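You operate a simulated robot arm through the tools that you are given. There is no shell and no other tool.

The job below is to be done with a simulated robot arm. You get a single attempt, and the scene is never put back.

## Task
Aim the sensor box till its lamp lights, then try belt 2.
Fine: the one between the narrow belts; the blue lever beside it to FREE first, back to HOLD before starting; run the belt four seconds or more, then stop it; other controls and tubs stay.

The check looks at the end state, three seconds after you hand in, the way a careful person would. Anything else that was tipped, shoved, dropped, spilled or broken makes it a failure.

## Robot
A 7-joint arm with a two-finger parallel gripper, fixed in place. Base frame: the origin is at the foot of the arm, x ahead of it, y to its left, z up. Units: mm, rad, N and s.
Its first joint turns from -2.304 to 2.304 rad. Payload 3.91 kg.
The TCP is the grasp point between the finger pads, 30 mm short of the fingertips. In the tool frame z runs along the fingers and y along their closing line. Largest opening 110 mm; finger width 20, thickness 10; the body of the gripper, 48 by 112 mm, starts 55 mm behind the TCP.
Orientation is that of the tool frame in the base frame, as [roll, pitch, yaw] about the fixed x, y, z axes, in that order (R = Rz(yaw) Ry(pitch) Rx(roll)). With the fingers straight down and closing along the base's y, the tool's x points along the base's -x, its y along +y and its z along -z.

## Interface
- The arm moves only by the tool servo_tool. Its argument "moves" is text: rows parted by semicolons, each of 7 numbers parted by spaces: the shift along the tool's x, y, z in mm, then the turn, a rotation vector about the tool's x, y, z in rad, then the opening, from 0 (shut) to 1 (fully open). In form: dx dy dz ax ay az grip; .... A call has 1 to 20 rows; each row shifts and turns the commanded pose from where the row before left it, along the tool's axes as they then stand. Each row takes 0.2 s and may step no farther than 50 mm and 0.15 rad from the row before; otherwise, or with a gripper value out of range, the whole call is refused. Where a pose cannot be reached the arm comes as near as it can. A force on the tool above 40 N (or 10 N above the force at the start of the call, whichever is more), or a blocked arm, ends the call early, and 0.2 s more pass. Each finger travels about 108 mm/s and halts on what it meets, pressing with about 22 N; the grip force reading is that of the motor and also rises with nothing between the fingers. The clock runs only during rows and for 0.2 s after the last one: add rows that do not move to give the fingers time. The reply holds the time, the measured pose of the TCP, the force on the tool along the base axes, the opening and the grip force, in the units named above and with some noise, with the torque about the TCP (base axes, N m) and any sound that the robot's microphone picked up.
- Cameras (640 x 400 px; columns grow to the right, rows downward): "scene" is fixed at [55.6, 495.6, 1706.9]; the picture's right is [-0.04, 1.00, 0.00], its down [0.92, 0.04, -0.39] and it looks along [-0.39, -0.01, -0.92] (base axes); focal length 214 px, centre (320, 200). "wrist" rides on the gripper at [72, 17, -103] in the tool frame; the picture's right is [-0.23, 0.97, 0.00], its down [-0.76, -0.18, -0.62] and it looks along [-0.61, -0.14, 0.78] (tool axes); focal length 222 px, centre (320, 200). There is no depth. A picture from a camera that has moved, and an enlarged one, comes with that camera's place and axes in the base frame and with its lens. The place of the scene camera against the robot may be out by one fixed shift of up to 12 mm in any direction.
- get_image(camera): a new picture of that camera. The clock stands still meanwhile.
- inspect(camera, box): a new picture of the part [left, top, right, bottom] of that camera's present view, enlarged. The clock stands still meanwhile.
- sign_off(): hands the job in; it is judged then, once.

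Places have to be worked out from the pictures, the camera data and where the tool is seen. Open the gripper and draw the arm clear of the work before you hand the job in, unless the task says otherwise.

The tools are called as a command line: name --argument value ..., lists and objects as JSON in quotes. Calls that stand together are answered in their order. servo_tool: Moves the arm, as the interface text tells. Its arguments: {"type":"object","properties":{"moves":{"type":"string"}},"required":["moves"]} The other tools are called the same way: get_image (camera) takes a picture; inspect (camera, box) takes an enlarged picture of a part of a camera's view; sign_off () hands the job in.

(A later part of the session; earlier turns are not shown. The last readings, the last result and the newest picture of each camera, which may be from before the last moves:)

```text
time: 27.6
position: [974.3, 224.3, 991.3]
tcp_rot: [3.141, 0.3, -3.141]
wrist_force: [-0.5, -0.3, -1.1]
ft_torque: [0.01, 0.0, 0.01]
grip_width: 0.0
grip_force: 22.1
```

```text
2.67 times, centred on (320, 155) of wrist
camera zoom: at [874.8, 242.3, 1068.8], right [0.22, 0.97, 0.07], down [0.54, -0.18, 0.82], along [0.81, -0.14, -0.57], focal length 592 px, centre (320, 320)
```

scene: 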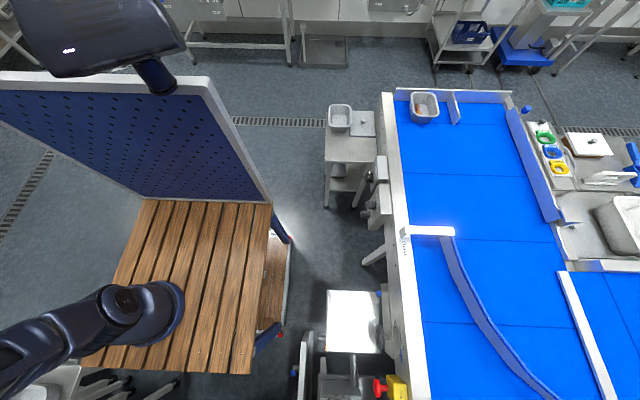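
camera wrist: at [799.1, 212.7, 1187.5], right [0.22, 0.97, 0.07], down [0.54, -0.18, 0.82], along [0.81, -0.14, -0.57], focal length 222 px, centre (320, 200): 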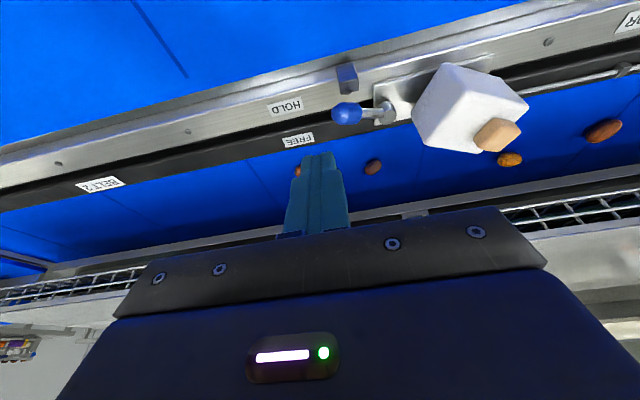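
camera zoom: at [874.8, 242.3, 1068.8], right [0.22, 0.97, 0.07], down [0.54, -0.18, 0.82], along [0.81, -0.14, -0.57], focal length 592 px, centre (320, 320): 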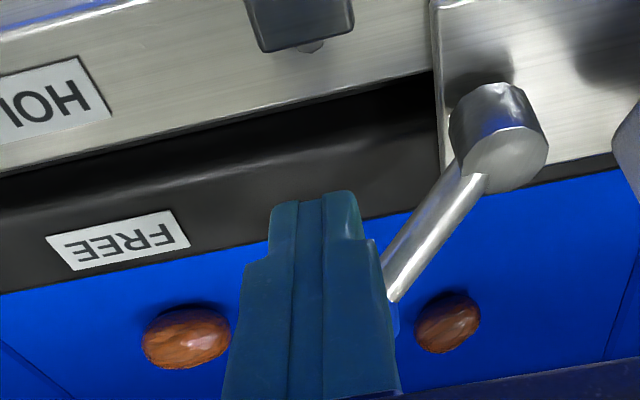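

The lever is around 35–40° now with no resistance. I'll push a little further in small steps, watching for a stop.

servo_tool --moves "-4.78 0 1.48 0 0 0 0; -4.78 0 1.48 0 0 0 0; 0 0 0 0 0 0 0"

get_image --camera "wrist"

inspect --camera "wrist" --box '[240, 60, 480, 210]'

```text
time: 28.4
position: [985.2, 222.8, 990.7]
tcp_rot: [3.141, 0.299, 3.141]
wrist_force: [-10.4, -1.9, -0.9]
ft_torque: [-0.01, 0.26, 0.0]
grip_width: 0.0
grip_force: 22.1
```

```text
taken
camera wrist: at [885.1, 241.3, 1067.8], right [0.22, 0.97, 0.07], down [0.54, -0.18, 0.82], along [0.81, -0.14, -0.57], focal length 222 px, centre (320, 200)
```

wrist: 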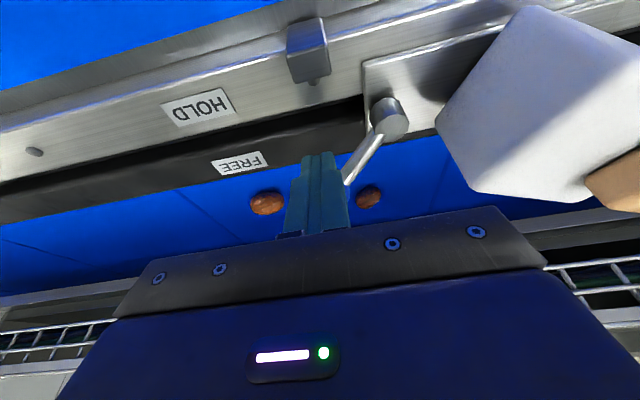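

```text
2.67 times, centred on (360, 135) of wrist
camera zoom: at [885.1, 241.3, 1067.8], right [0.22, 0.97, 0.07], down [0.54, -0.18, 0.82], along [0.81, -0.14, -0.57], focal length 592 px, centre (213, 373)
```

zoom: 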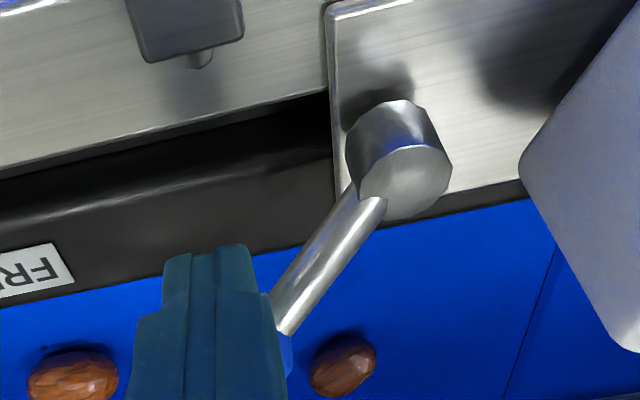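

The force jumped to −10 N and the lever no longer moves: it is at its FREE stop. I'll back away from it, rise, and go to the near-left part of the box's front face, staying short of contact.

servo_tool --moves "19.1 0 -5.9 0 0 0 0; 38.2 0 -11.8 0 0 0 0; 38.2 0 -11.8 0 0 0 0; -14.8 0 -47.8 0 0 0 0; 0 40 0 0 0 0 0; 0 40 0 0 0 0 0; 0 29 0 0 0 0 0; 8.9 0 28.6 0 0 0 0; 0 0 0 0 0 0 0"

get_image --camera "wrist"

inspect --camera "wrist" --box '[200, 60, 440, 210]'

```text
time: 30.4
position: [884.1, 334.1, 1010.8]
tcp_rot: [3.141, 0.301, 3.141]
wrist_force: [-0.5, -0.7, -1.0]
ft_torque: [0.03, -0.01, 0.02]
grip_width: 0.1
grip_force: 22.0
```

```text
taken
camera wrist: at [785.4, 351.7, 1087.6], right [0.22, 0.97, 0.07], down [0.54, -0.18, 0.82], along [0.81, -0.14, -0.57], focal length 222 px, centre (320, 200)
```

wrist: 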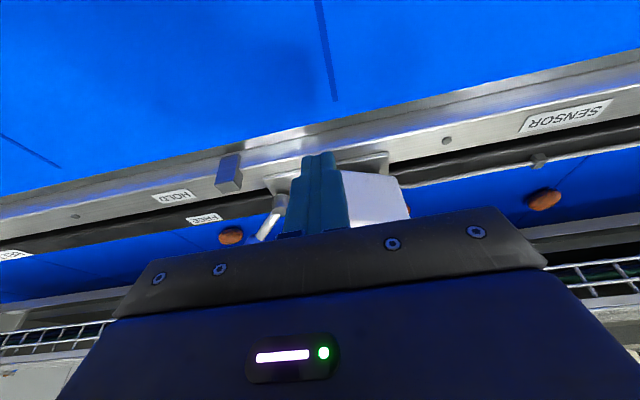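

```text
2.67 times, centred on (320, 135) of wrist
camera zoom: at [785.4, 351.7, 1087.6], right [0.22, 0.97, 0.07], down [0.54, -0.18, 0.82], along [0.81, -0.14, -0.57], focal length 592 px, centre (320, 373)
```

zoom: 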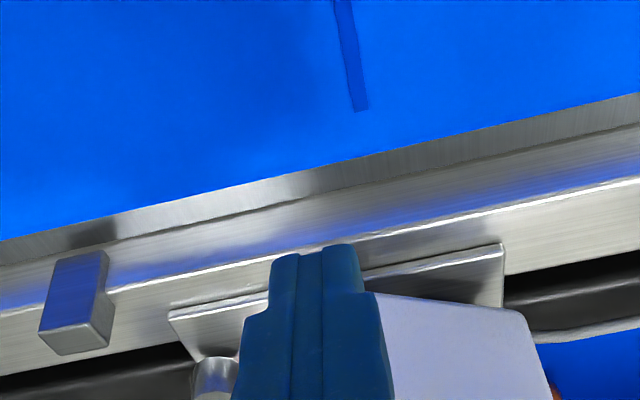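

Finger is in front of the left part of the box's near face, no contact yet. I'll push slowly in +x to rotate the box counter-clockwise most of the way.

servo_tool --moves "-7.64 0 2.36 0 0 0 0; -7.64 0 2.36 0 0 0 0; -7.64 0 2.36 0 0 0 0; -3.82 0 1.18 0 0 0 0; -3.82 0 1.18 0 0 0 0; -3.82 0 1.18 0 0 0 0; 0 0 0 0 0 0 0"

inspect --camera "wrist" --box '[200, 60, 440, 210]'

```text
time: 31.9
position: [918.4, 333.0, 1011.1]
tcp_rot: [-3.138, 0.294, -3.142]
wrist_force: [-14.3, -6.3, 9.6]
ft_torque: [-0.23, 0.2, -0.19]
grip_width: 0.3
grip_force: 22.4
stopped in row 7: the force on the tool passed its limit at 44 N (the readings are from after the stop); the commanded pose is now the measured one
```

```text
2.67 times, centred on (320, 135) of wrist
camera zoom: at [819.8, 350.9, 1088.8], right [0.22, 0.97, 0.06], down [0.55, -0.18, 0.82], along [0.81, -0.14, -0.57], focal length 592 px, centre (320, 373)
```

zoom: 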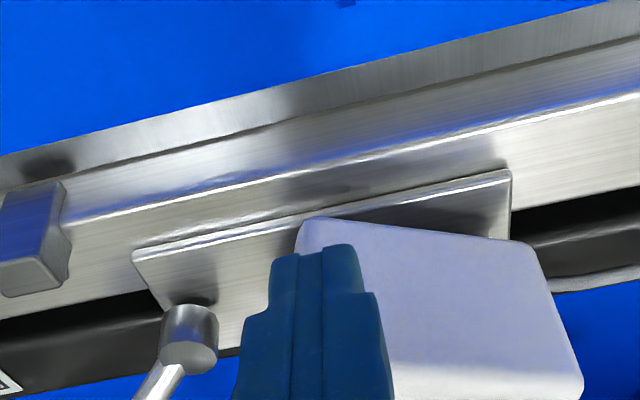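

The push stopped at 44 N and the box hardly turned, so either the lever isn't fully at FREE or the pivot/stiffness differs from my guess. I'll back off and look at the box and lever before pushing again.

servo_tool --moves "19.1 0 -5.9 0 0 0 0; 38.2 0 -11.8 0 0 0 0; -13.3 0 -43 0 0 0 0; -13.3 0 -43 0 0 0 0; 0 -30 0 0 0 0 0; 0 0 0 0 0 0 0"

get_image --camera "wrist"

inspect --camera "wrist" --box '[200, 60, 440, 210]'

```text
time: 33.3
position: [856.6, 303.9, 1098.9]
tcp_rot: [-3.139, 0.295, -3.141]
wrist_force: [-0.3, -0.2, -0.1]
ft_torque: [0.01, 0.01, 0.04]
grip_width: 0.1
grip_force: 22.3
```

```text
taken
camera wrist: at [758.6, 322.8, 1178.1], right [0.22, 0.97, 0.06], down [0.55, -0.18, 0.82], along [0.81, -0.14, -0.57], focal length 222 px, centre (320, 200)
```

wrist: 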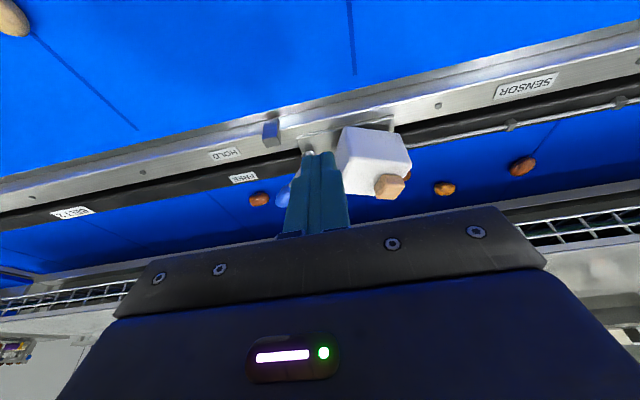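

```text
2.67 times, centred on (320, 135) of wrist
camera zoom: at [758.6, 322.8, 1178.1], right [0.22, 0.97, 0.06], down [0.55, -0.18, 0.82], along [0.81, -0.14, -0.57], focal length 592 px, centre (320, 373)
```

zoom: 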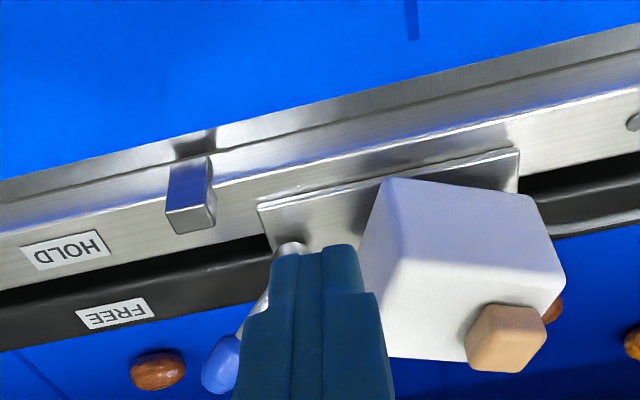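

The box hasn't turned at all (near edge still ≈26° off). I'll open the fingers, which clears the central view, to check the lever's actual position.

servo_tool --moves "0 0 0 0 0 0 1; 0 0 0 0 0 0 1; 0 0 0 0 0 0 1; 0 0 0 0 0 0 1"

inspect --camera "wrist" --box '[220, 90, 420, 215]'

```text
time: 34.3
position: [857.2, 305.5, 1100.2]
tcp_rot: [-3.139, 0.294, 3.141]
wrist_force: [-0.4, 0.0, 0.2]
ft_torque: [-0.01, 0.01, 0.02]
grip_width: 110.2
grip_force: 0.0
```

```text
3.20 times, centred on (320, 152) of wrist
camera zoom: at [758.6, 323.0, 1178.0], right [0.22, 0.97, 0.06], down [0.55, -0.18, 0.82], along [0.81, -0.14, -0.57], focal length 711 px, centre (320, 352)
```

zoom: 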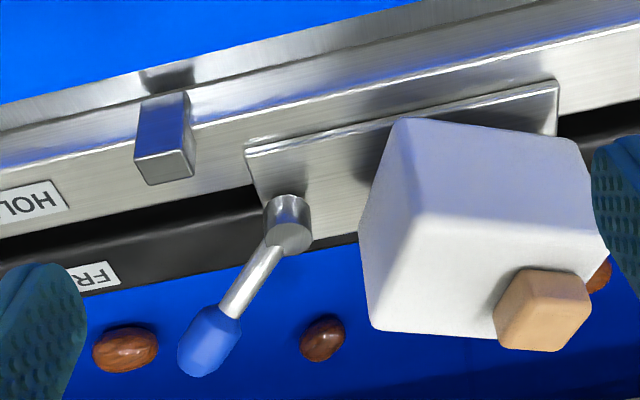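

The lever now points about 37° past straight toward FREE; the earlier HOLD angle was −30°. It may be just short of its end stop, so I'll go back and press it more firmly toward FREE, watching the force.

servo_tool --moves "0 -42 0 0 0 0 0; 0 -40 0 0 0 0 0; -33.4 0 10.3 0 0 0 0; -33.4 0 10.3 0 0 0 0; 10.6 0 34.4 0 0 0 0; 10.6 0 34.4 0 0 0 0; 10.6 0 34.4 0 0 0 0; 0 0 0 0 0 0 0"

servo_tool --moves "-9.55 0 2.96 0 0 0 0; -9.55 0 2.96 0 0 0 0; -9.55 0 2.96 0 0 0 0; -9.55 0 2.96 0 0 0 0; -9.55 0 2.96 0 0 0 0; 0 0 0 0 0 0 0"

```text
time: 36.1
position: [927.6, 217.4, 992.1]
tcp_rot: [-3.138, 0.295, 3.141]
wrist_force: [0.0, 0.6, -0.5]
ft_torque: [-0.01, -0.01, 0.02]
grip_width: 0.0
grip_force: 22.1
```

```text
time: 37.5
position: [979.4, 219.1, 990.8]
tcp_rot: [-3.14, 0.295, -3.141]
wrist_force: [-0.2, -0.1, 0.1]
ft_torque: [0.02, 0.03, 0.01]
grip_width: 0.1
grip_force: 22.2
```

Position reached 979 with no contact load. I'll press on in 3 mm steps and watch the force reading.

servo_tool --moves "-2.87 0 0.89 0 0 0 0; -2.87 0 0.89 0 0 0 0; 0 0 0 0 0 0 0"

servo_tool --moves "-2.87 0 0.89 0 0 0 0; -2.87 0 0.89 0 0 0 0; 0 0 0 0 0 0 0"

servo_tool --moves "-2.87 0 0.89 0 0 0 0; -2.87 0 0.89 0 0 0 0; 0 0 0 0 0 0 0"

inspect --camera "wrist" --box '[240, 60, 480, 210]'

```text
time: 38.3
position: [985.4, 219.7, 990.9]
tcp_rot: [-3.138, 0.292, 3.141]
wrist_force: [-7.8, -1.7, -0.5]
ft_torque: [-0.04, 0.19, 0.04]
grip_width: 0.0
grip_force: 21.7
```

```text
time: 38.8
position: [985.1, 221.1, 990.0]
tcp_rot: [-3.136, 0.286, -3.139]
wrist_force: [-19.4, -4.2, 8.5]
ft_torque: [-0.03, 0.28, 0.13]
grip_width: 0.2
grip_force: 21.8
stopped in row 2: the force on the tool passed its limit at 49 N (the readings are from after the stop); the commanded pose is now the measured one
```

```text
time: 39.1
position: [985.7, 220.8, 990.6]
tcp_rot: [-3.136, 0.282, -3.14]
wrist_force: [-21.6, -6.1, 9.7]
ft_torque: [0.0, 0.3, 0.1]
grip_width: 0.0
grip_force: 22.2
stopped in row 1: the force on the tool passed its limit at 47 N (the readings are from after the stop); the commanded pose is now the measured one
```

```text
2.67 times, centred on (360, 135) of wrist
camera zoom: at [887.3, 239.6, 1069.9], right [0.22, 0.97, 0.06], down [0.56, -0.17, 0.81], along [0.8, -0.14, -0.58], focal length 592 px, centre (213, 373)
```

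zoom: 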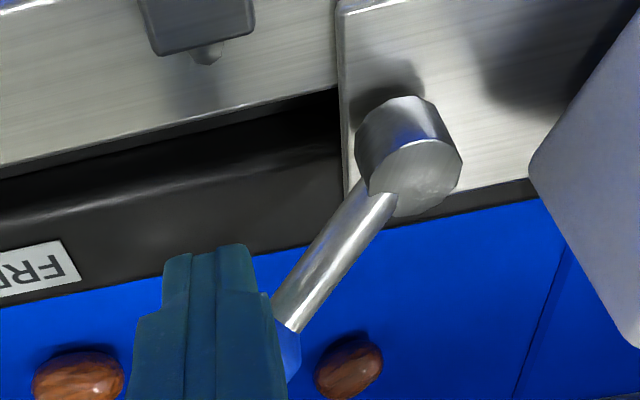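

The lever is firmly against its FREE stop (hard, ~48 N with no movement). The earlier box push failed because the contact force line ran almost through the box's pivot, so I'll grip the box by its left/right faces and twist instead. Backing off, rising, setting yaw −26° and tilt 0.5, fingers open.

servo_tool --moves "33.6 0 -9.7 0 0 0 0; 33.6 0 -9.7 0 0 0 0; -12.5 0 -43.2 0 0 0 0; -12.5 0 -43.2 0 0 0 0; -12.5 0 -43.2 0 0 0 0; 0 0 0 0 0.141 0 0; 0 0 0 0 0.141 0 0.5; 0 0 0 0 0 0.1135 1; 0 0 0 0 0 0.1135 1; 0 0 0 0 0 0.1135 1; 0 0 0 0 0 0.1135 1; 0 0 0 0 -0.125 0 1; 0 0 0 0 -0.125 0 1; 0 0 0 0 -0.125 0 1; 0 0 0 0 -0.125 0 1; 0 0 0 0 0 0 1"

get_image --camera "wrist"

```text
time: 42.5
position: [915.7, 221.0, 1123.1]
tcp_rot: [-3.137, 0.503, 2.689]
wrist_force: [0.4, 0.3, -0.2]
ft_torque: [-0.02, 0.01, -0.01]
grip_width: 110.0
grip_force: 0.0
```

```text
taken
camera wrist: at [822.3, 287.0, 1180.2], right [0.61, 0.79, 0.11], down [0.25, -0.32, 0.91], along [0.75, -0.53, -0.39], focal length 222 px, centre (320, 200)
```

wrist: 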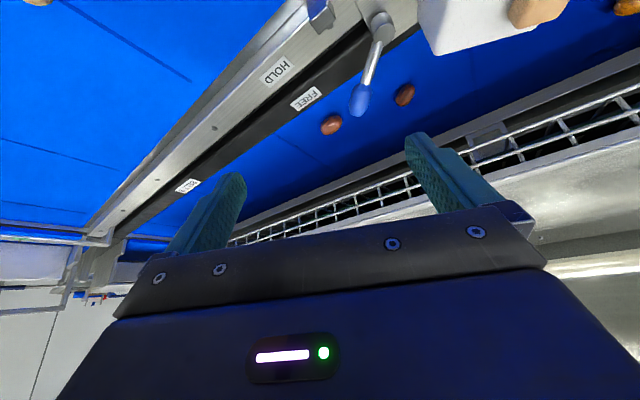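

Orientation is set. Moving laterally over the box at height, then down to tips about 20 mm above the lamp, and checking alignment.

servo_tool --moves "0 46.9 0 0 0 0 1; 0 46.9 0 0 0 0 1; 0 46.9 0 0 0 0 1; 17.3 0 20.75 0 0 0 1; 17.3 0 20.75 0 0 0 1; 0 0 0 0 0 0 1"

get_image --camera "wrist"

inspect --camera "wrist" --box '[200, 80, 440, 230]'

```text
time: 44.0
position: [969.3, 352.9, 1070.0]
tcp_rot: [-3.137, 0.505, 2.69]
wrist_force: [-0.3, 1.4, 0.4]
ft_torque: [-0.02, 0.06, 0.01]
grip_width: 110.1
grip_force: 0.1
```

```text
taken
camera wrist: at [875.9, 419.5, 1126.1], right [0.61, 0.79, 0.11], down [0.25, -0.32, 0.91], along [0.75, -0.53, -0.39], focal length 222 px, centre (320, 200)
```

wrist: 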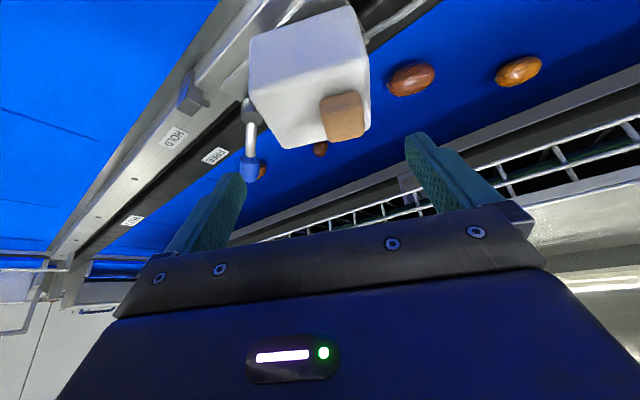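

```text
2.67 times, centred on (320, 155) of wrist
camera zoom: at [875.9, 419.5, 1126.1], right [0.61, 0.79, 0.11], down [0.25, -0.32, 0.91], along [0.75, -0.53, -0.39], focal length 592 px, centre (320, 320)
```

zoom: 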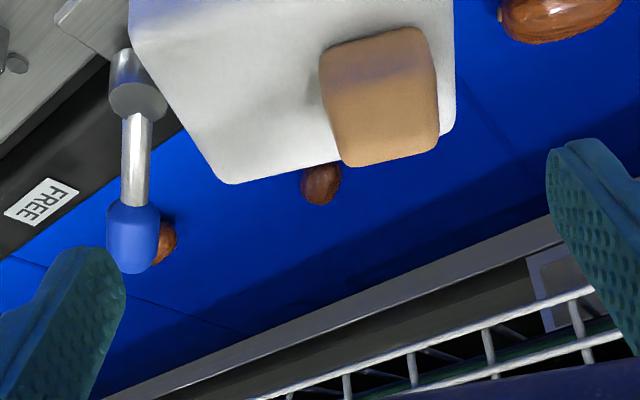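

From this view the box top is ≈69×56 mm centred near (975,354.5), yaw ≈−24°; my tool is at −26°. I'll shift 4 mm laterally, then descend so the pads straddle the box (TCP z≈1002).

servo_tool --moves "0 4 0 0 0 0 1; 10.9 0 19.9 0 0 0 1; 10.9 0 19.9 0 0 0 1; 10.9 0 19.9 0 0 0 1; 0 0 0 0 0 0 1"

get_image --camera "wrist"

```text
time: 45.1
position: [971.9, 354.5, 1002.4]
tcp_rot: [-3.136, 0.506, 2.688]
wrist_force: [-0.3, -0.1, 0.6]
ft_torque: [0.04, 0.02, 0.02]
grip_width: 110.1
grip_force: 0.2
```

```text
taken
camera wrist: at [877.2, 421.5, 1058.3], right [0.61, 0.79, 0.11], down [0.25, -0.32, 0.91], along [0.75, -0.53, -0.39], focal length 222 px, centre (320, 200)
```

wrist: 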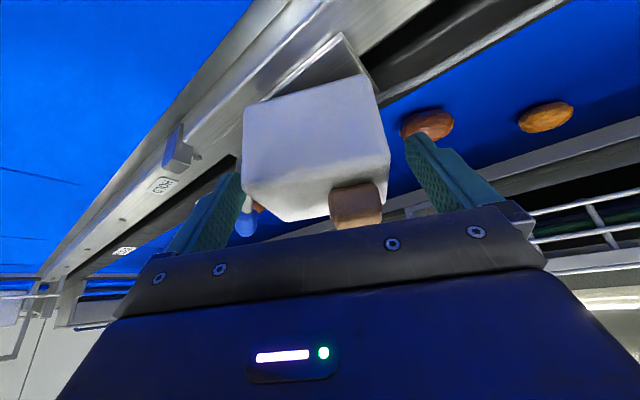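

The open fingers straddle the box cleanly. I'll close on it in stages.

servo_tool --moves "0 0 0 0 0 0 0.8; 0 0 0 0 0 0 0.72; 0 0 0 0 0 0 0.66; 0 0 0 0 0 0 0.6; 0 0 0 0 0 0 0.55; 0 0 0 0 0 0 0.55"

get_image --camera "wrist"

```text
time: 46.5
position: [971.2, 355.7, 1002.2]
tcp_rot: [-3.137, 0.503, 2.69]
wrist_force: [1.3, -1.1, -3.5]
ft_torque: [0.98, -1.09, -0.01]
grip_width: 80.2
grip_force: 44.7
```

```text
taken
camera wrist: at [877.3, 421.5, 1058.4], right [0.61, 0.79, 0.11], down [0.25, -0.32, 0.91], along [0.75, -0.53, -0.39], focal length 222 px, centre (320, 200)
```

wrist: 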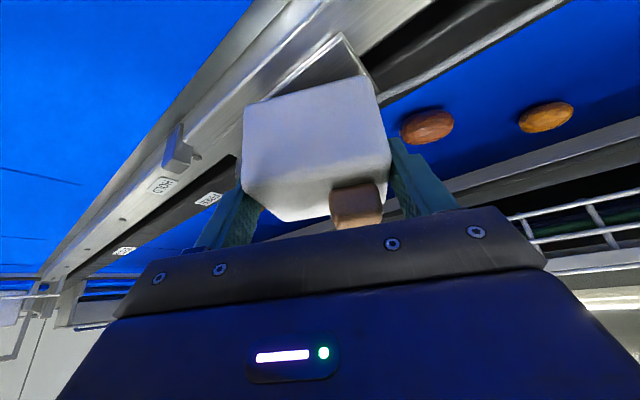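

The gripper closed on something 80 mm wide with an uneven torque, which is wider than my ~72 mm box estimate; maybe the right finger touches the cable. I'll zoom in before twisting.

inspect --camera "wrist" --box '[320, 60, 480, 220]'

inspect --camera "wrist" --box '[190, 60, 350, 240]'

```text
2.50 times, centred on (400, 140) of wrist
camera zoom: at [877.3, 421.5, 1058.4], right [0.61, 0.79, 0.11], down [0.25, -0.32, 0.91], along [0.75, -0.53, -0.39], focal length 555 px, centre (120, 350)
```

zoom: 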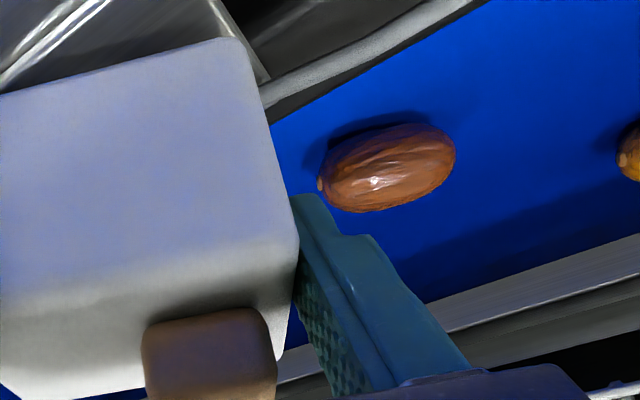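

```text
2.22 times, centred on (270, 150) of wrist
camera zoom: at [877.3, 421.5, 1058.4], right [0.61, 0.79, 0.11], down [0.25, -0.32, 0.91], along [0.75, -0.53, -0.39], focal length 494 px, centre (431, 311)
```

zoom: 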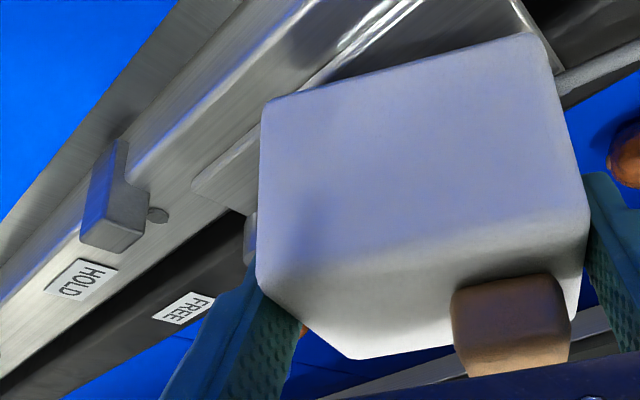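

The grip looks symmetric around the box, and torque about the vertical is nil, so I'll try a small counter-clockwise twist (0.12 rad about the vertical) and read the forces.

servo_tool --moves "0 0 0 -0.0193 0 -0.035 0.55; 0 0 0 -0.0193 0 -0.035 0.55; 0 0 0 -0.0193 0 -0.035 0.55; 0 0 0 0 0 0 0.55"

get_image --camera "wrist"

```text
time: 47.5
position: [970.4, 354.3, 1001.6]
tcp_rot: [-3.137, 0.504, 2.81]
wrist_force: [2.8, -9.2, -7.3]
ft_torque: [1.18, -1.23, -0.09]
grip_width: 80.1
grip_force: 45.7
```

```text
taken
camera wrist: at [869.6, 408.5, 1058.5], right [0.51, 0.86, 0.1], down [0.29, -0.28, 0.91], along [0.81, -0.43, -0.39], focal length 222 px, centre (320, 200)
```

wrist: 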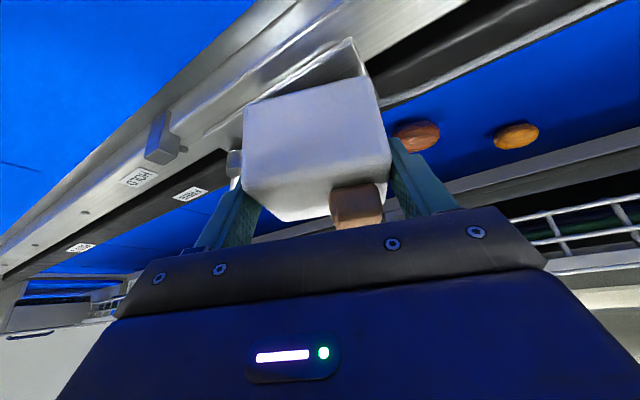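

The box turned with the gripper (it is free). I continue the twist in small steps, easing slightly toward −y to relieve the side load, and watch the lamp.

servo_tool --moves "0 -0.8 0 -0.0193 0 -0.035 0.55; 0 -0.8 0 -0.0193 0 -0.035 0.55; 0 -0.8 0 -0.0193 0 -0.035 0.55; 0 0 0 0 0 0 0.55"

inspect --camera "wrist" --box '[220, 60, 460, 240]'

```text
time: 48.5
position: [969.6, 352.9, 1001.9]
tcp_rot: [-3.138, 0.502, 2.929]
wrist_force: [14.5, -11.2, -4.9]
ft_torque: [0.66, -0.51, -0.09]
grip_width: 80.2
grip_force: 44.6
```

```text
2.22 times, centred on (340, 150) of wrist
camera zoom: at [863.4, 394.5, 1058.6], right [0.4, 0.91, 0.11], down [0.32, -0.25, 0.91], along [0.86, -0.33, -0.39], focal length 494 px, centre (276, 311)
```

zoom: 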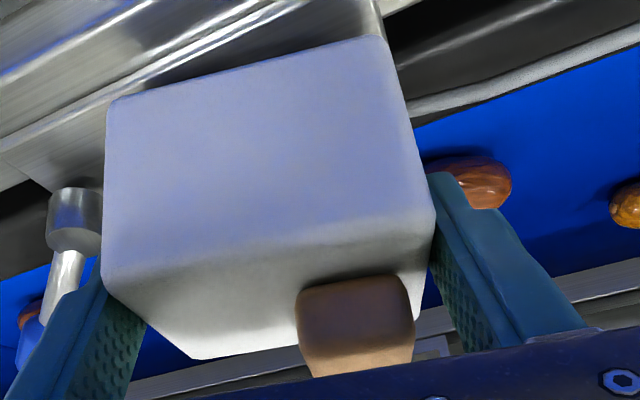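

Lamp is still dark at tool yaw −12°; the side forces suggest the pivot is ~13 mm further out than my TCP. I continue with matching small shifts.

servo_tool --moves "-0.57 -0.68 0.31 -0.0193 0 -0.035 0.55; -0.57 -0.68 0.31 -0.0193 0 -0.035 0.55; 0 0 0 0 0 0 0.55"

inspect --camera "wrist" --box '[220, 60, 460, 240]'

```text
time: 49.4
position: [970.7, 352.0, 1002.1]
tcp_rot: [-3.137, 0.499, 3.011]
wrist_force: [-0.6, -10.3, 5.3]
ft_torque: [0.04, 1.05, -0.11]
grip_width: 79.6
grip_force: 44.3
```

```text
2.22 times, centred on (340, 150) of wrist
camera zoom: at [860.3, 384.7, 1058.7], right [0.33, 0.94, 0.11], down [0.34, -0.22, 0.91], along [0.88, -0.26, -0.39], focal length 494 px, centre (276, 311)
```

zoom: 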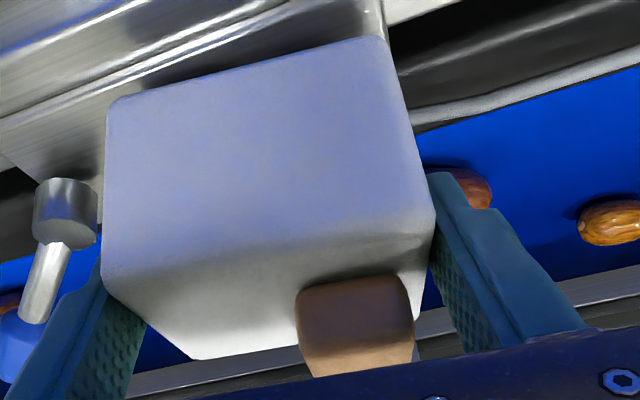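

Tool yaw −7.5°, lamp still dark. Continuing in ~2–4° increments, checking the lamp each time.

servo_tool --moves "0 -1.1 0 -0.0193 0 -0.035 0.55; 0 0 0 0 0 0 0.55"

inspect --camera "wrist" --box '[300, 140, 420, 240]'

servo_tool --moves "0 -0.6 0 -0.0193 0 -0.035 0.55; 0 0 0 0 0 0 0.55"

inspect --camera "wrist" --box '[220, 60, 460, 240]'

```text
time: 50.0
position: [970.0, 351.2, 1002.3]
tcp_rot: [-3.137, 0.504, 3.052]
wrist_force: [0.4, -7.3, 8.1]
ft_torque: [0.37, 0.08, -0.07]
grip_width: 79.8
grip_force: 45.0
```

```text
4.00 times, centred on (360, 190) of wrist
camera zoom: at [858.9, 379.7, 1058.5], right [0.29, 0.95, 0.11], down [0.35, -0.21, 0.91], along [0.89, -0.23, -0.39], focal length 888 px, centre (160, 240)
```

zoom: 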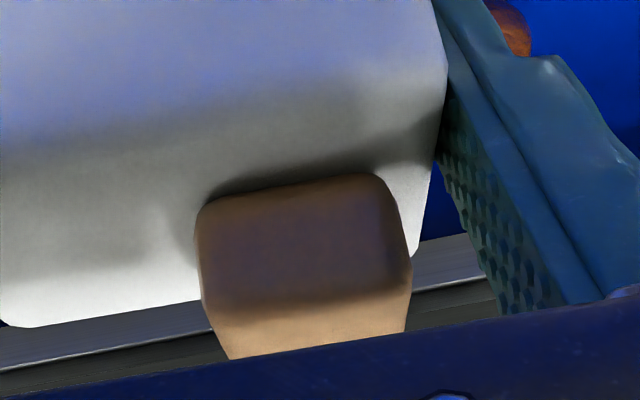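

```text
time: 50.5
position: [969.4, 351.3, 1002.4]
tcp_rot: [-3.14, 0.504, 3.092]
wrist_force: [-6.2, -6.6, 11.8]
ft_torque: [0.95, 0.7, -0.11]
grip_width: 79.8
grip_force: 45.0
```

```text
2.22 times, centred on (340, 150) of wrist
camera zoom: at [858.0, 374.7, 1058.7], right [0.25, 0.96, 0.11], down [0.36, -0.19, 0.91], along [0.9, -0.19, -0.39], focal length 494 px, centre (276, 311)
```

zoom: 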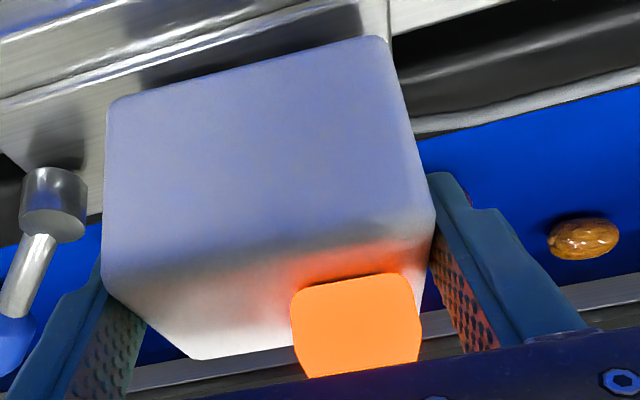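

The lamp lit at tool yaw −0.05 rad (was dark at −0.09). I'll go a bit further to find the middle of the lit range, so locking won't lose it.

servo_tool --moves "-0.3 -0.7 0.15 -0.0145 0 -0.0263 0.55; 0 0 0 0 0 0 0.55"

inspect --camera "wrist" --box '[220, 60, 460, 240]'

servo_tool --moves "-0.3 -0.5 0.15 -0.0145 0 -0.0263 0.55; 0 0 0 0 0 0 0.55"

inspect --camera "wrist" --box '[220, 60, 460, 240]'

```text
time: 51.1
position: [969.6, 350.1, 1002.2]
tcp_rot: [-3.139, 0.503, 3.119]
wrist_force: [-21.0, -8.9, 13.6]
ft_torque: [1.18, 0.66, -0.1]
grip_width: 79.9
grip_force: 45.0
```

```text
2.22 times, centred on (340, 150) of wrist
camera zoom: at [857.3, 371.0, 1058.7], right [0.22, 0.97, 0.11], down [0.36, -0.18, 0.91], along [0.9, -0.16, -0.39], focal length 494 px, centre (276, 311)
```

zoom: 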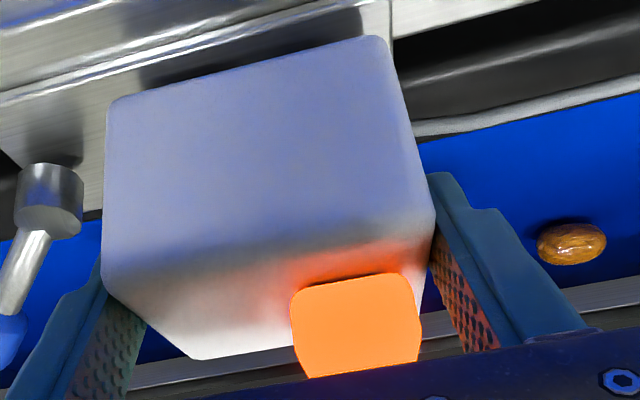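

```text
time: 51.8
position: [968.8, 349.4, 1003.0]
tcp_rot: [-3.138, 0.5, -3.133]
wrist_force: [-30.9, -5.7, 13.1]
ft_torque: [0.42, 0.9, -0.08]
grip_width: 79.7
grip_force: 44.8
```

```text
2.22 times, centred on (340, 150) of wrist
camera zoom: at [856.8, 367.1, 1058.7], right [0.19, 0.98, 0.11], down [0.37, -0.17, 0.91], along [0.91, -0.14, -0.39], focal length 494 px, centre (276, 311)
```

zoom: 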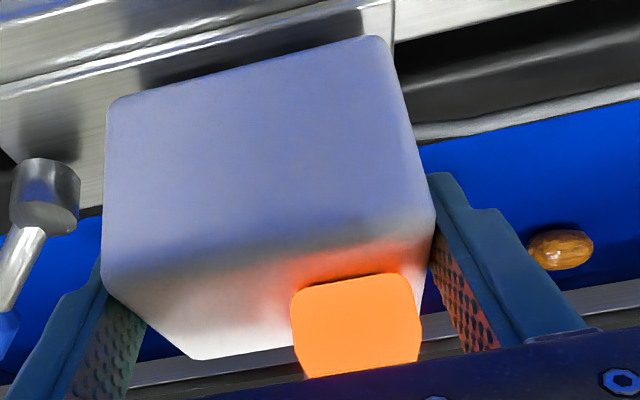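

Still lit at +0.008 rad, so the range spans at least −0.05…+0.008. I'll back to about −0.015 and relieve the side loads so releasing doesn't jerk the box, then check the lamp.

servo_tool --moves "0.66 -0.2 -0.9 0 0 0 0.55; 0.66 -0.2 -0.9 0 0 0 0.55; 0 0.2 0 0.0096 0 0.0175 0.55; 0 0 0 0 0 0 0.55"

inspect --camera "wrist" --box '[220, 60, 460, 240]'

```text
time: 52.8
position: [969.6, 350.0, 1002.0]
tcp_rot: [-3.136, 0.502, 3.131]
wrist_force: [8.0, 17.7, -14.8]
ft_torque: [1.47, -1.23, 0.24]
grip_width: 79.9
grip_force: 44.9
```

```text
2.22 times, centred on (340, 150) of wrist
camera zoom: at [857.2, 369.6, 1058.7], right [0.21, 0.97, 0.11], down [0.37, -0.18, 0.91], along [0.91, -0.15, -0.39], focal length 494 px, centre (276, 311)
```

zoom: 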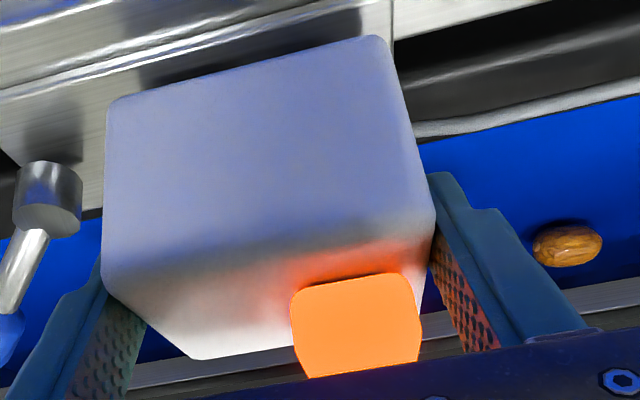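

Slightly over-relieved (+18 N in y, −15 N in z). A small correction, then check the load again before opening.

servo_tool --moves "-0.11 0.6 0.63 0 0 0 0.55; 0 0 0 0 0 0 0.55"

```text
time: 53.4
position: [969.3, 349.7, 1001.8]
tcp_rot: [-3.137, 0.502, 3.132]
wrist_force: [14.5, 18.3, -13.1]
ft_torque: [1.72, 0.28, 0.24]
grip_width: 80.0
grip_force: 45.1
```

Loads barely changed (mostly friction in the grasp). One more small relief step in +x/+y.

servo_tool --moves "-0.6 0.9 0.7 0 0 0 0.55; 0 0 0 0 0 0 0.55"

```text
time: 54.0
position: [970.2, 350.2, 1001.4]
tcp_rot: [-3.135, 0.502, 3.131]
wrist_force: [-4.7, 9.7, -8.5]
ft_torque: [1.44, -0.21, 0.13]
grip_width: 80.0
grip_force: 45.1
```

Loads are now under 10 N. Opening the fingers gradually and checking that the lamp stays lit.

servo_tool --moves "0 0 0 0 0 0 0.72; 0 0 0 0 0 0 0.78; 0 0 0 0 0 0 0.9; 0 0 0 0 0 0 1; 0 0 0 0 0 0 1; 0 0 0 0 0 0 1"

get_image --camera "wrist"

```text
time: 55.4
position: [970.3, 349.1, 1002.2]
tcp_rot: [-3.138, 0.503, 3.13]
wrist_force: [-0.4, -0.2, -0.6]
ft_torque: [0.0, -0.01, 0.0]
grip_width: 110.1
grip_force: 0.1
```

```text
taken
camera wrist: at [857.4, 369.6, 1059.1], right [0.21, 0.97, 0.11], down [0.37, -0.18, 0.91], along [0.91, -0.15, -0.39], focal length 222 px, centre (320, 200)
```

wrist: 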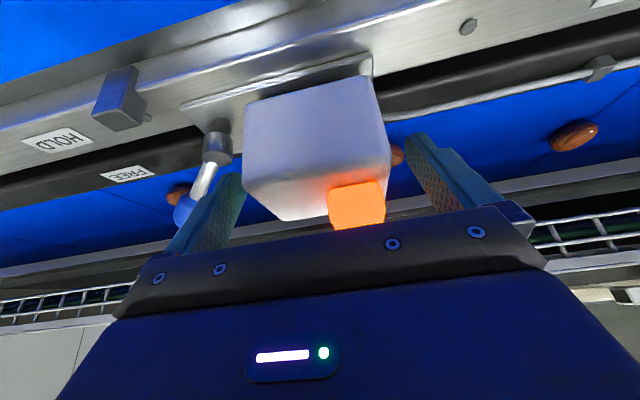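

Lamp is lit with the fingers open. Now I lift straight up, close the fingers and move above the far (+x) side of the lever, then check before descending.

servo_tool --moves "-18.1 0 -32.9 0 0 0 1; -18.1 0 -32.9 0 0 0 1; 0 -30 0 0 0 0 0.5; 0 -30 0 0 0 0 0; 0 -31 0 0 0 0 0; -23.7 0 13 0 0 0 0; -23.7 0 13 0 0 0 0; 0 0 0 0 0 0 0"

get_image --camera "wrist"

```text
time: 57.1
position: [1022.5, 261.5, 1078.3]
tcp_rot: [-3.138, 0.499, 3.132]
wrist_force: [-0.1, 1.1, 0.6]
ft_torque: [-0.03, -0.05, 0.0]
grip_width: 0.0
grip_force: 21.8
```

```text
taken
camera wrist: at [909.9, 280.1, 1134.2], right [0.21, 0.97, 0.11], down [0.37, -0.18, 0.91], along [0.91, -0.15, -0.39], focal length 222 px, centre (320, 200)
```

wrist: 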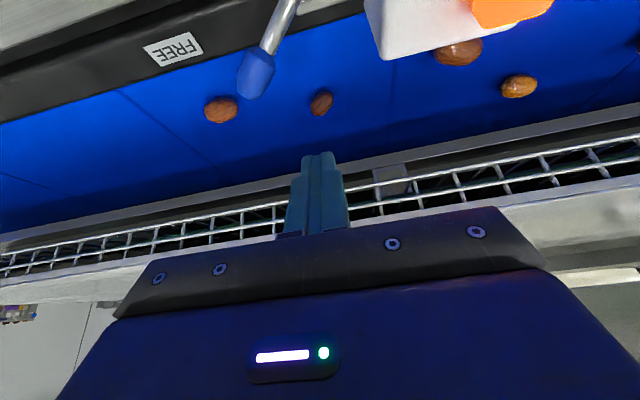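

The lever handle is at ≈(1012,228), as expected, and the fingertips are beyond it on the far side. Shift 4 mm further out, then descend to lever height.

servo_tool --moves "-3.5 0 1.9 0 0 0 0; 13.6 0 24.9 0 0 0 0; 13.6 0 24.9 0 0 0 0; 13.6 0 24.9 0 0 0 0; 0 0 0 0 0 0 0"

inspect --camera "wrist" --box '[200, 60, 440, 210]'

```text
time: 58.4
position: [1029.5, 260.1, 993.8]
tcp_rot: [-3.14, 0.503, 3.132]
wrist_force: [-0.4, 0.0, 0.5]
ft_torque: [0.0, 0.04, -0.01]
grip_width: 0.2
grip_force: 22.2
```

```text
2.67 times, centred on (320, 135) of wrist
camera zoom: at [915.9, 280.1, 1049.1], right [0.21, 0.97, 0.11], down [0.37, -0.18, 0.91], along [0.91, -0.15, -0.39], focal length 592 px, centre (320, 373)
```

zoom: 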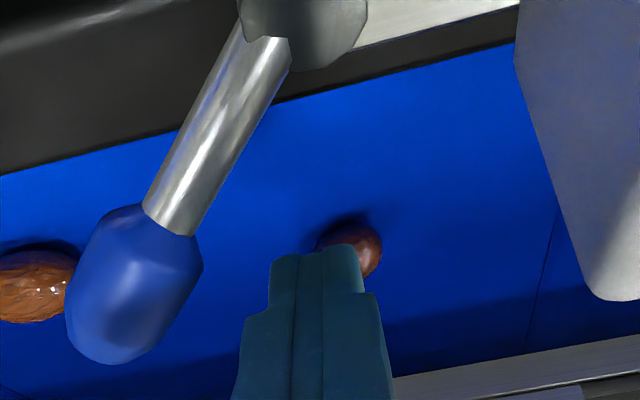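

The finger is on the far/right side of the lever, clear of it. I'll sweep it along the lever's arc (toward −x and −y) to bring the lever back toward HOLD.

servo_tool --moves "6.49 -4.35 -3.56 0 0 0 0; 6.49 -4.35 -3.56 0 0 0 0; 4.39 -6.4 -2.41 0 0 0 0; 4.39 -6.4 -2.41 0 0 0 0; 6.93 -5.25 -3.8 0 0 0 0; 6.93 -5.25 -3.8 0 0 0 0; 0 0 0 0 0 0 0"

inspect --camera "wrist" --box '[200, 60, 440, 210]'

```text
time: 60.0
position: [987.5, 226.7, 991.9]
tcp_rot: [-3.137, 0.502, 3.131]
wrist_force: [-0.2, 0.6, 0.1]
ft_torque: [0.01, 0.01, -0.01]
grip_width: 0.0
grip_force: 22.1
```

```text
2.67 times, centred on (320, 135) of wrist
camera zoom: at [874.5, 246.0, 1047.8], right [0.21, 0.97, 0.1], down [0.37, -0.18, 0.91], along [0.91, -0.16, -0.39], focal length 592 px, centre (320, 373)
```

zoom: 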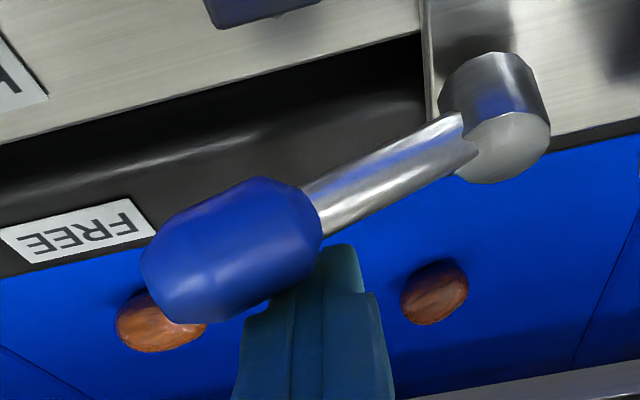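

Lever is rotating back nicely (about straight now). Continuing toward HOLD.

servo_tool --moves "5.35 -1.35 -2.93 0 0 0 0; 5.35 -1.35 -2.93 0 0 0 0; 5.35 0 -2.93 0 0 0 0; 5.35 0 -2.93 0 0 0 0; 0 0 0 0 0 0 0"

inspect --camera "wrist" --box '[200, 60, 440, 210]'

```text
time: 61.1
position: [964.2, 223.1, 994.5]
tcp_rot: [-3.139, 0.507, 3.13]
wrist_force: [35.0, -2.9, 17.2]
ft_torque: [-0.15, -0.57, -0.17]
grip_width: 0.1
grip_force: 21.9
```

```text
2.67 times, centred on (320, 135) of wrist
camera zoom: at [851.1, 243.2, 1051.5], right [0.21, 0.97, 0.11], down [0.36, -0.18, 0.92], along [0.91, -0.16, -0.39], focal length 592 px, centre (320, 373)
```

zoom: 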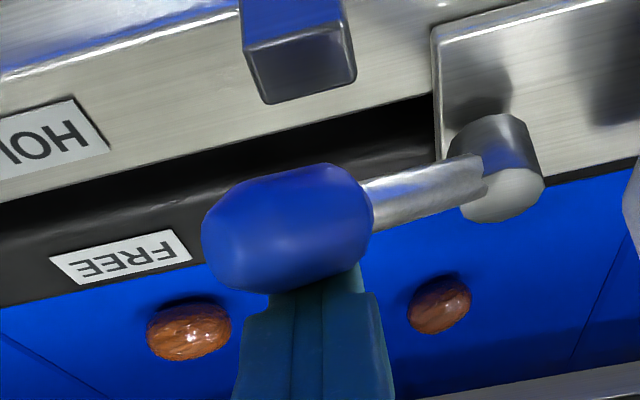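

Force rose to 35 N and the handle is at its original HOLD position (projected vs seen positions agree within ~3 mm), so it's at the HOLD stop. I back the finger away in +x, rise, and check lamp and lever.

servo_tool --moves "-13.2 0 7.2 0 0 0 0; -5 0 2.7 0 0 0 0; -19.3 0 -35 0 0 0 0; -19.3 0 -35 0 0 0 0; -19.3 0 -35 0 0 0 0; 43.8 0 -24 0 0 0 1; 43.8 0 -24 0 0 0 1; 43.8 0 -24 0 0 0 1; 0 0 0 0 0 0 1"

get_image --camera "wrist"

inspect --camera "wrist" --box '[220, 30, 460, 180]'

```text
time: 63.1
position: [831.4, 225.9, 1115.0]
tcp_rot: [-3.138, 0.5, 3.131]
wrist_force: [0.9, 0.1, -0.7]
ft_torque: [0.0, -0.01, -0.01]
grip_width: 109.9
grip_force: 0.0
```

```text
taken
camera wrist: at [718.5, 245.3, 1171.2], right [0.21, 0.97, 0.11], down [0.37, -0.18, 0.91], along [0.91, -0.15, -0.39], focal length 222 px, centre (320, 200)
```

wrist: 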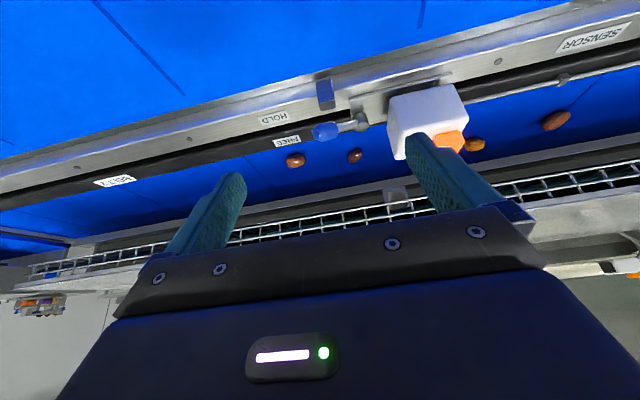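

```text
2.67 times, centred on (340, 105) of wrist
camera zoom: at [718.5, 245.3, 1171.2], right [0.21, 0.97, 0.11], down [0.37, -0.18, 0.91], along [0.91, -0.15, -0.39], focal length 592 px, centre (267, 453)
```

zoom: 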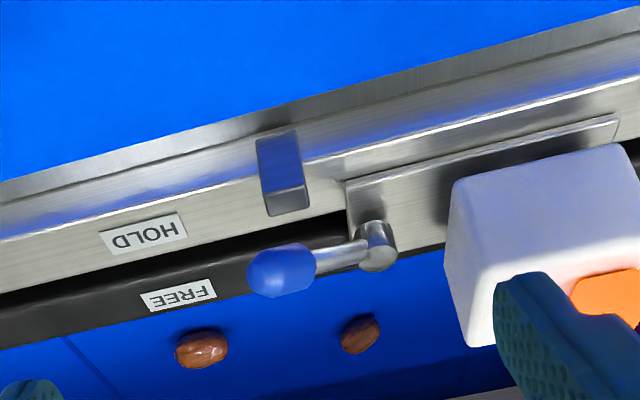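

The lamp is lit, the lever is back at HOLD (handle ≈(946,226)). Next I level the tool and fly over to the BELT 2 panel for a close look.

servo_tool --moves "-14.4 0 -26.3 0 0 0 1; 0 0 0 0 0.125 0 1; 0 0 0 0 0.125 0 1; 0 0 0 0 0.125 0 1; 0 0 0 0 0.125 0 1; 19.1 38.2 0 0 0 0 1; 19.1 38.2 0 0 0 0 1; 19.1 38.2 0 0 0 0 1; 19.1 38.2 0 0 0 0 1; 19.1 38.2 0 0 0 0 1; 19.1 38.2 0 0 0 0 1; 19.1 38.2 0 0 0 0 1; 19.1 38.2 0 0 0 0 1; 19.1 38.2 0 0 0 0 1; 19.1 38.2 0 0 0 0 1; 19.1 38.2 0 0 0 0 1; 0 0 0 0 0 0 1"

get_image --camera "wrist"

get_image --camera "scene"

```text
time: 66.8
position: [629.7, 652.6, 1143.2]
tcp_rot: [-3.139, 0.003, 3.128]
wrist_force: [-0.4, -1.1, -0.1]
ft_torque: [-0.01, 0.0, 0.0]
grip_width: 110.2
grip_force: 0.1
```

```text
taken
camera wrist: at [556.8, 670.5, 1247.2], right [0.24, 0.97, 0.0], down [0.76, -0.19, 0.63], along [0.61, -0.15, -0.78], focal length 222 px, centre (320, 200)
```

wrist: 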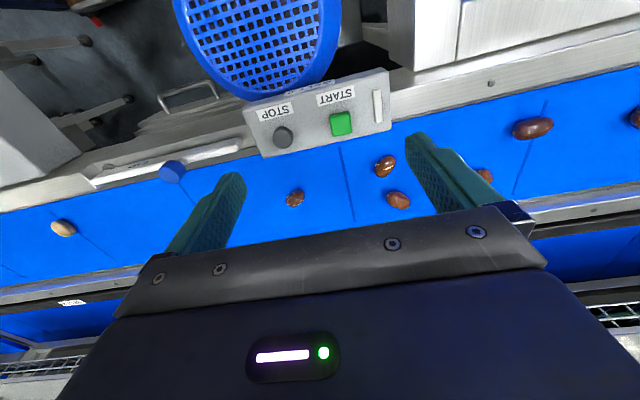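

```text
taken
```

scene: 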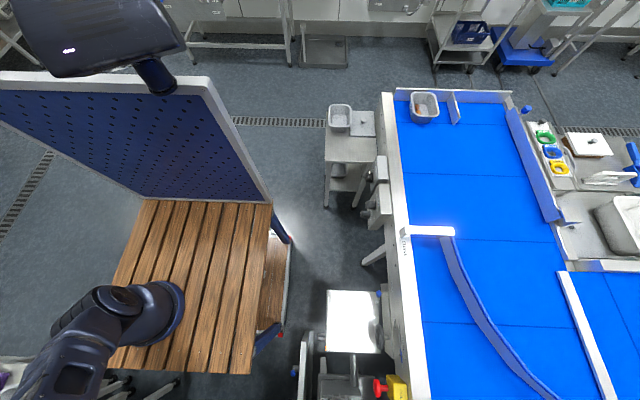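

START computes to ≈(662,673,965) and STOP to ≈(661,595,965). I'll zoom in on the panel to judge face tilt and button shape.

inspect --camera "wrist" --box '[230, 60, 406, 170]'

```text
3.64 times, centred on (318, 115) of wrist
camera zoom: at [556.8, 670.5, 1247.2], right [0.24, 0.97, 0.0], down [0.76, -0.19, 0.63], along [0.61, -0.15, -0.78], focal length 808 px, centre (327, 509)
```

zoom: 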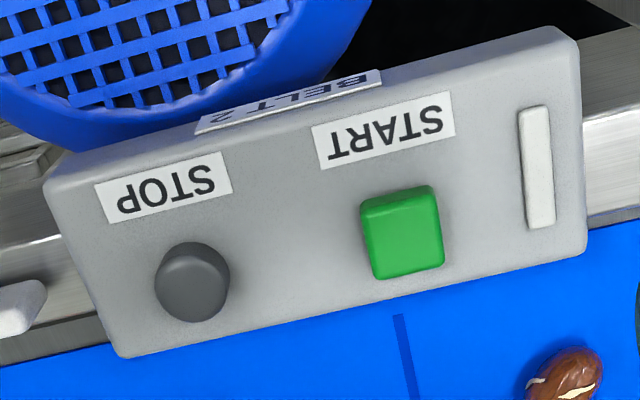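

The face looks upward with raised buttons (START ≈28 mm square, STOP ≈26 mm round). I close the fingers and come down to about 15 mm above START, then check alignment.

servo_tool --moves "-32.3 20.4 0 0 0 0 0.4; 0 0 0 0 0 0 0; 0 0 44 0 0 0 0; 0 0 44 0 0 0 0; 0 0 40 0 0 0 0; 0 0 0 0 0 0 0"

inspect --camera "wrist" --box '[220, 80, 440, 230]'

get_image --camera "wrist"

```text
time: 68.2
position: [662.8, 666.8, 1010.6]
tcp_rot: [-3.138, 0.002, 3.13]
wrist_force: [0.1, 0.1, -0.5]
ft_torque: [0.02, -0.01, 0.01]
grip_width: 0.0
grip_force: 21.8
```

```text
2.67 times, centred on (330, 155) of wrist
camera zoom: at [591.1, 686.9, 1114.1], right [0.24, 0.97, 0.0], down [0.76, -0.19, 0.63], along [0.61, -0.15, -0.78], focal length 592 px, centre (293, 320)
```

zoom: 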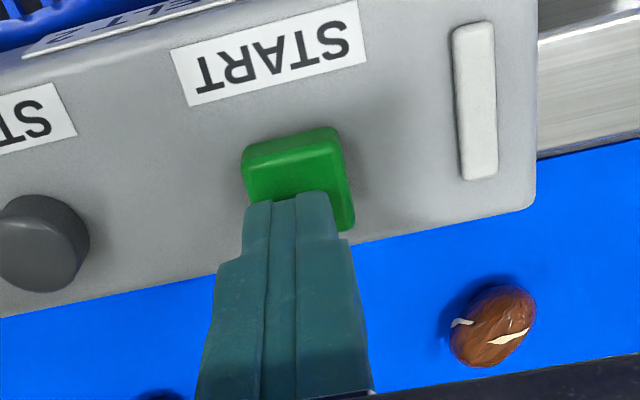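

```text
taken
camera wrist: at [591.1, 686.9, 1114.1], right [0.24, 0.97, 0.0], down [0.76, -0.19, 0.63], along [0.61, -0.15, -0.78], focal length 222 px, centre (320, 200)
```

wrist: 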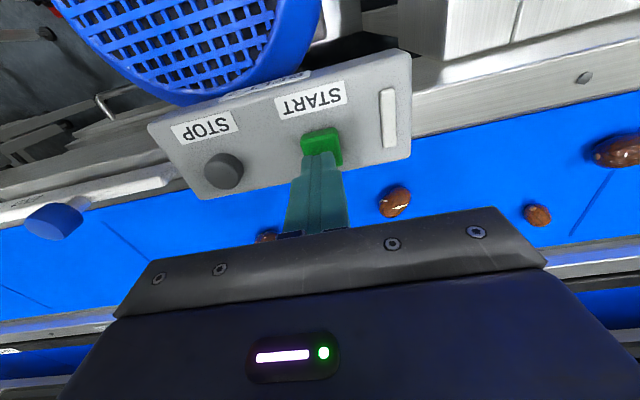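

Fingertips line up with START laterally; about 3 mm too far out in x. I adjust and then press down in small steps, watching force and sound.

servo_tool --moves "3 1 4 0 0 0 0; 0 0 4 0 0 0 0; 0 0 2 0 0 0 0; 0 0 0 0 0 0 0"

servo_tool --moves "0 0 2 0 0 0 0; 0 0 2 0 0 0 0; 0 0 0 0 0 0 0"

```text
time: 69.2
position: [659.3, 669.1, 1003.4]
tcp_rot: [-3.138, 0.001, 3.127]
wrist_force: [0.9, 0.8, 1.4]
ft_torque: [0.0, -0.03, 0.0]
grip_width: 0.2
grip_force: 21.8
```

```text
time: 70.0
position: [658.6, 669.9, 1001.2]
tcp_rot: [-3.138, 0.002, 3.128]
wrist_force: [1.1, -1.3, 4.1]
ft_torque: [-0.05, -0.02, 0.04]
grip_width: 0.2
grip_force: 21.9
heard: click
```

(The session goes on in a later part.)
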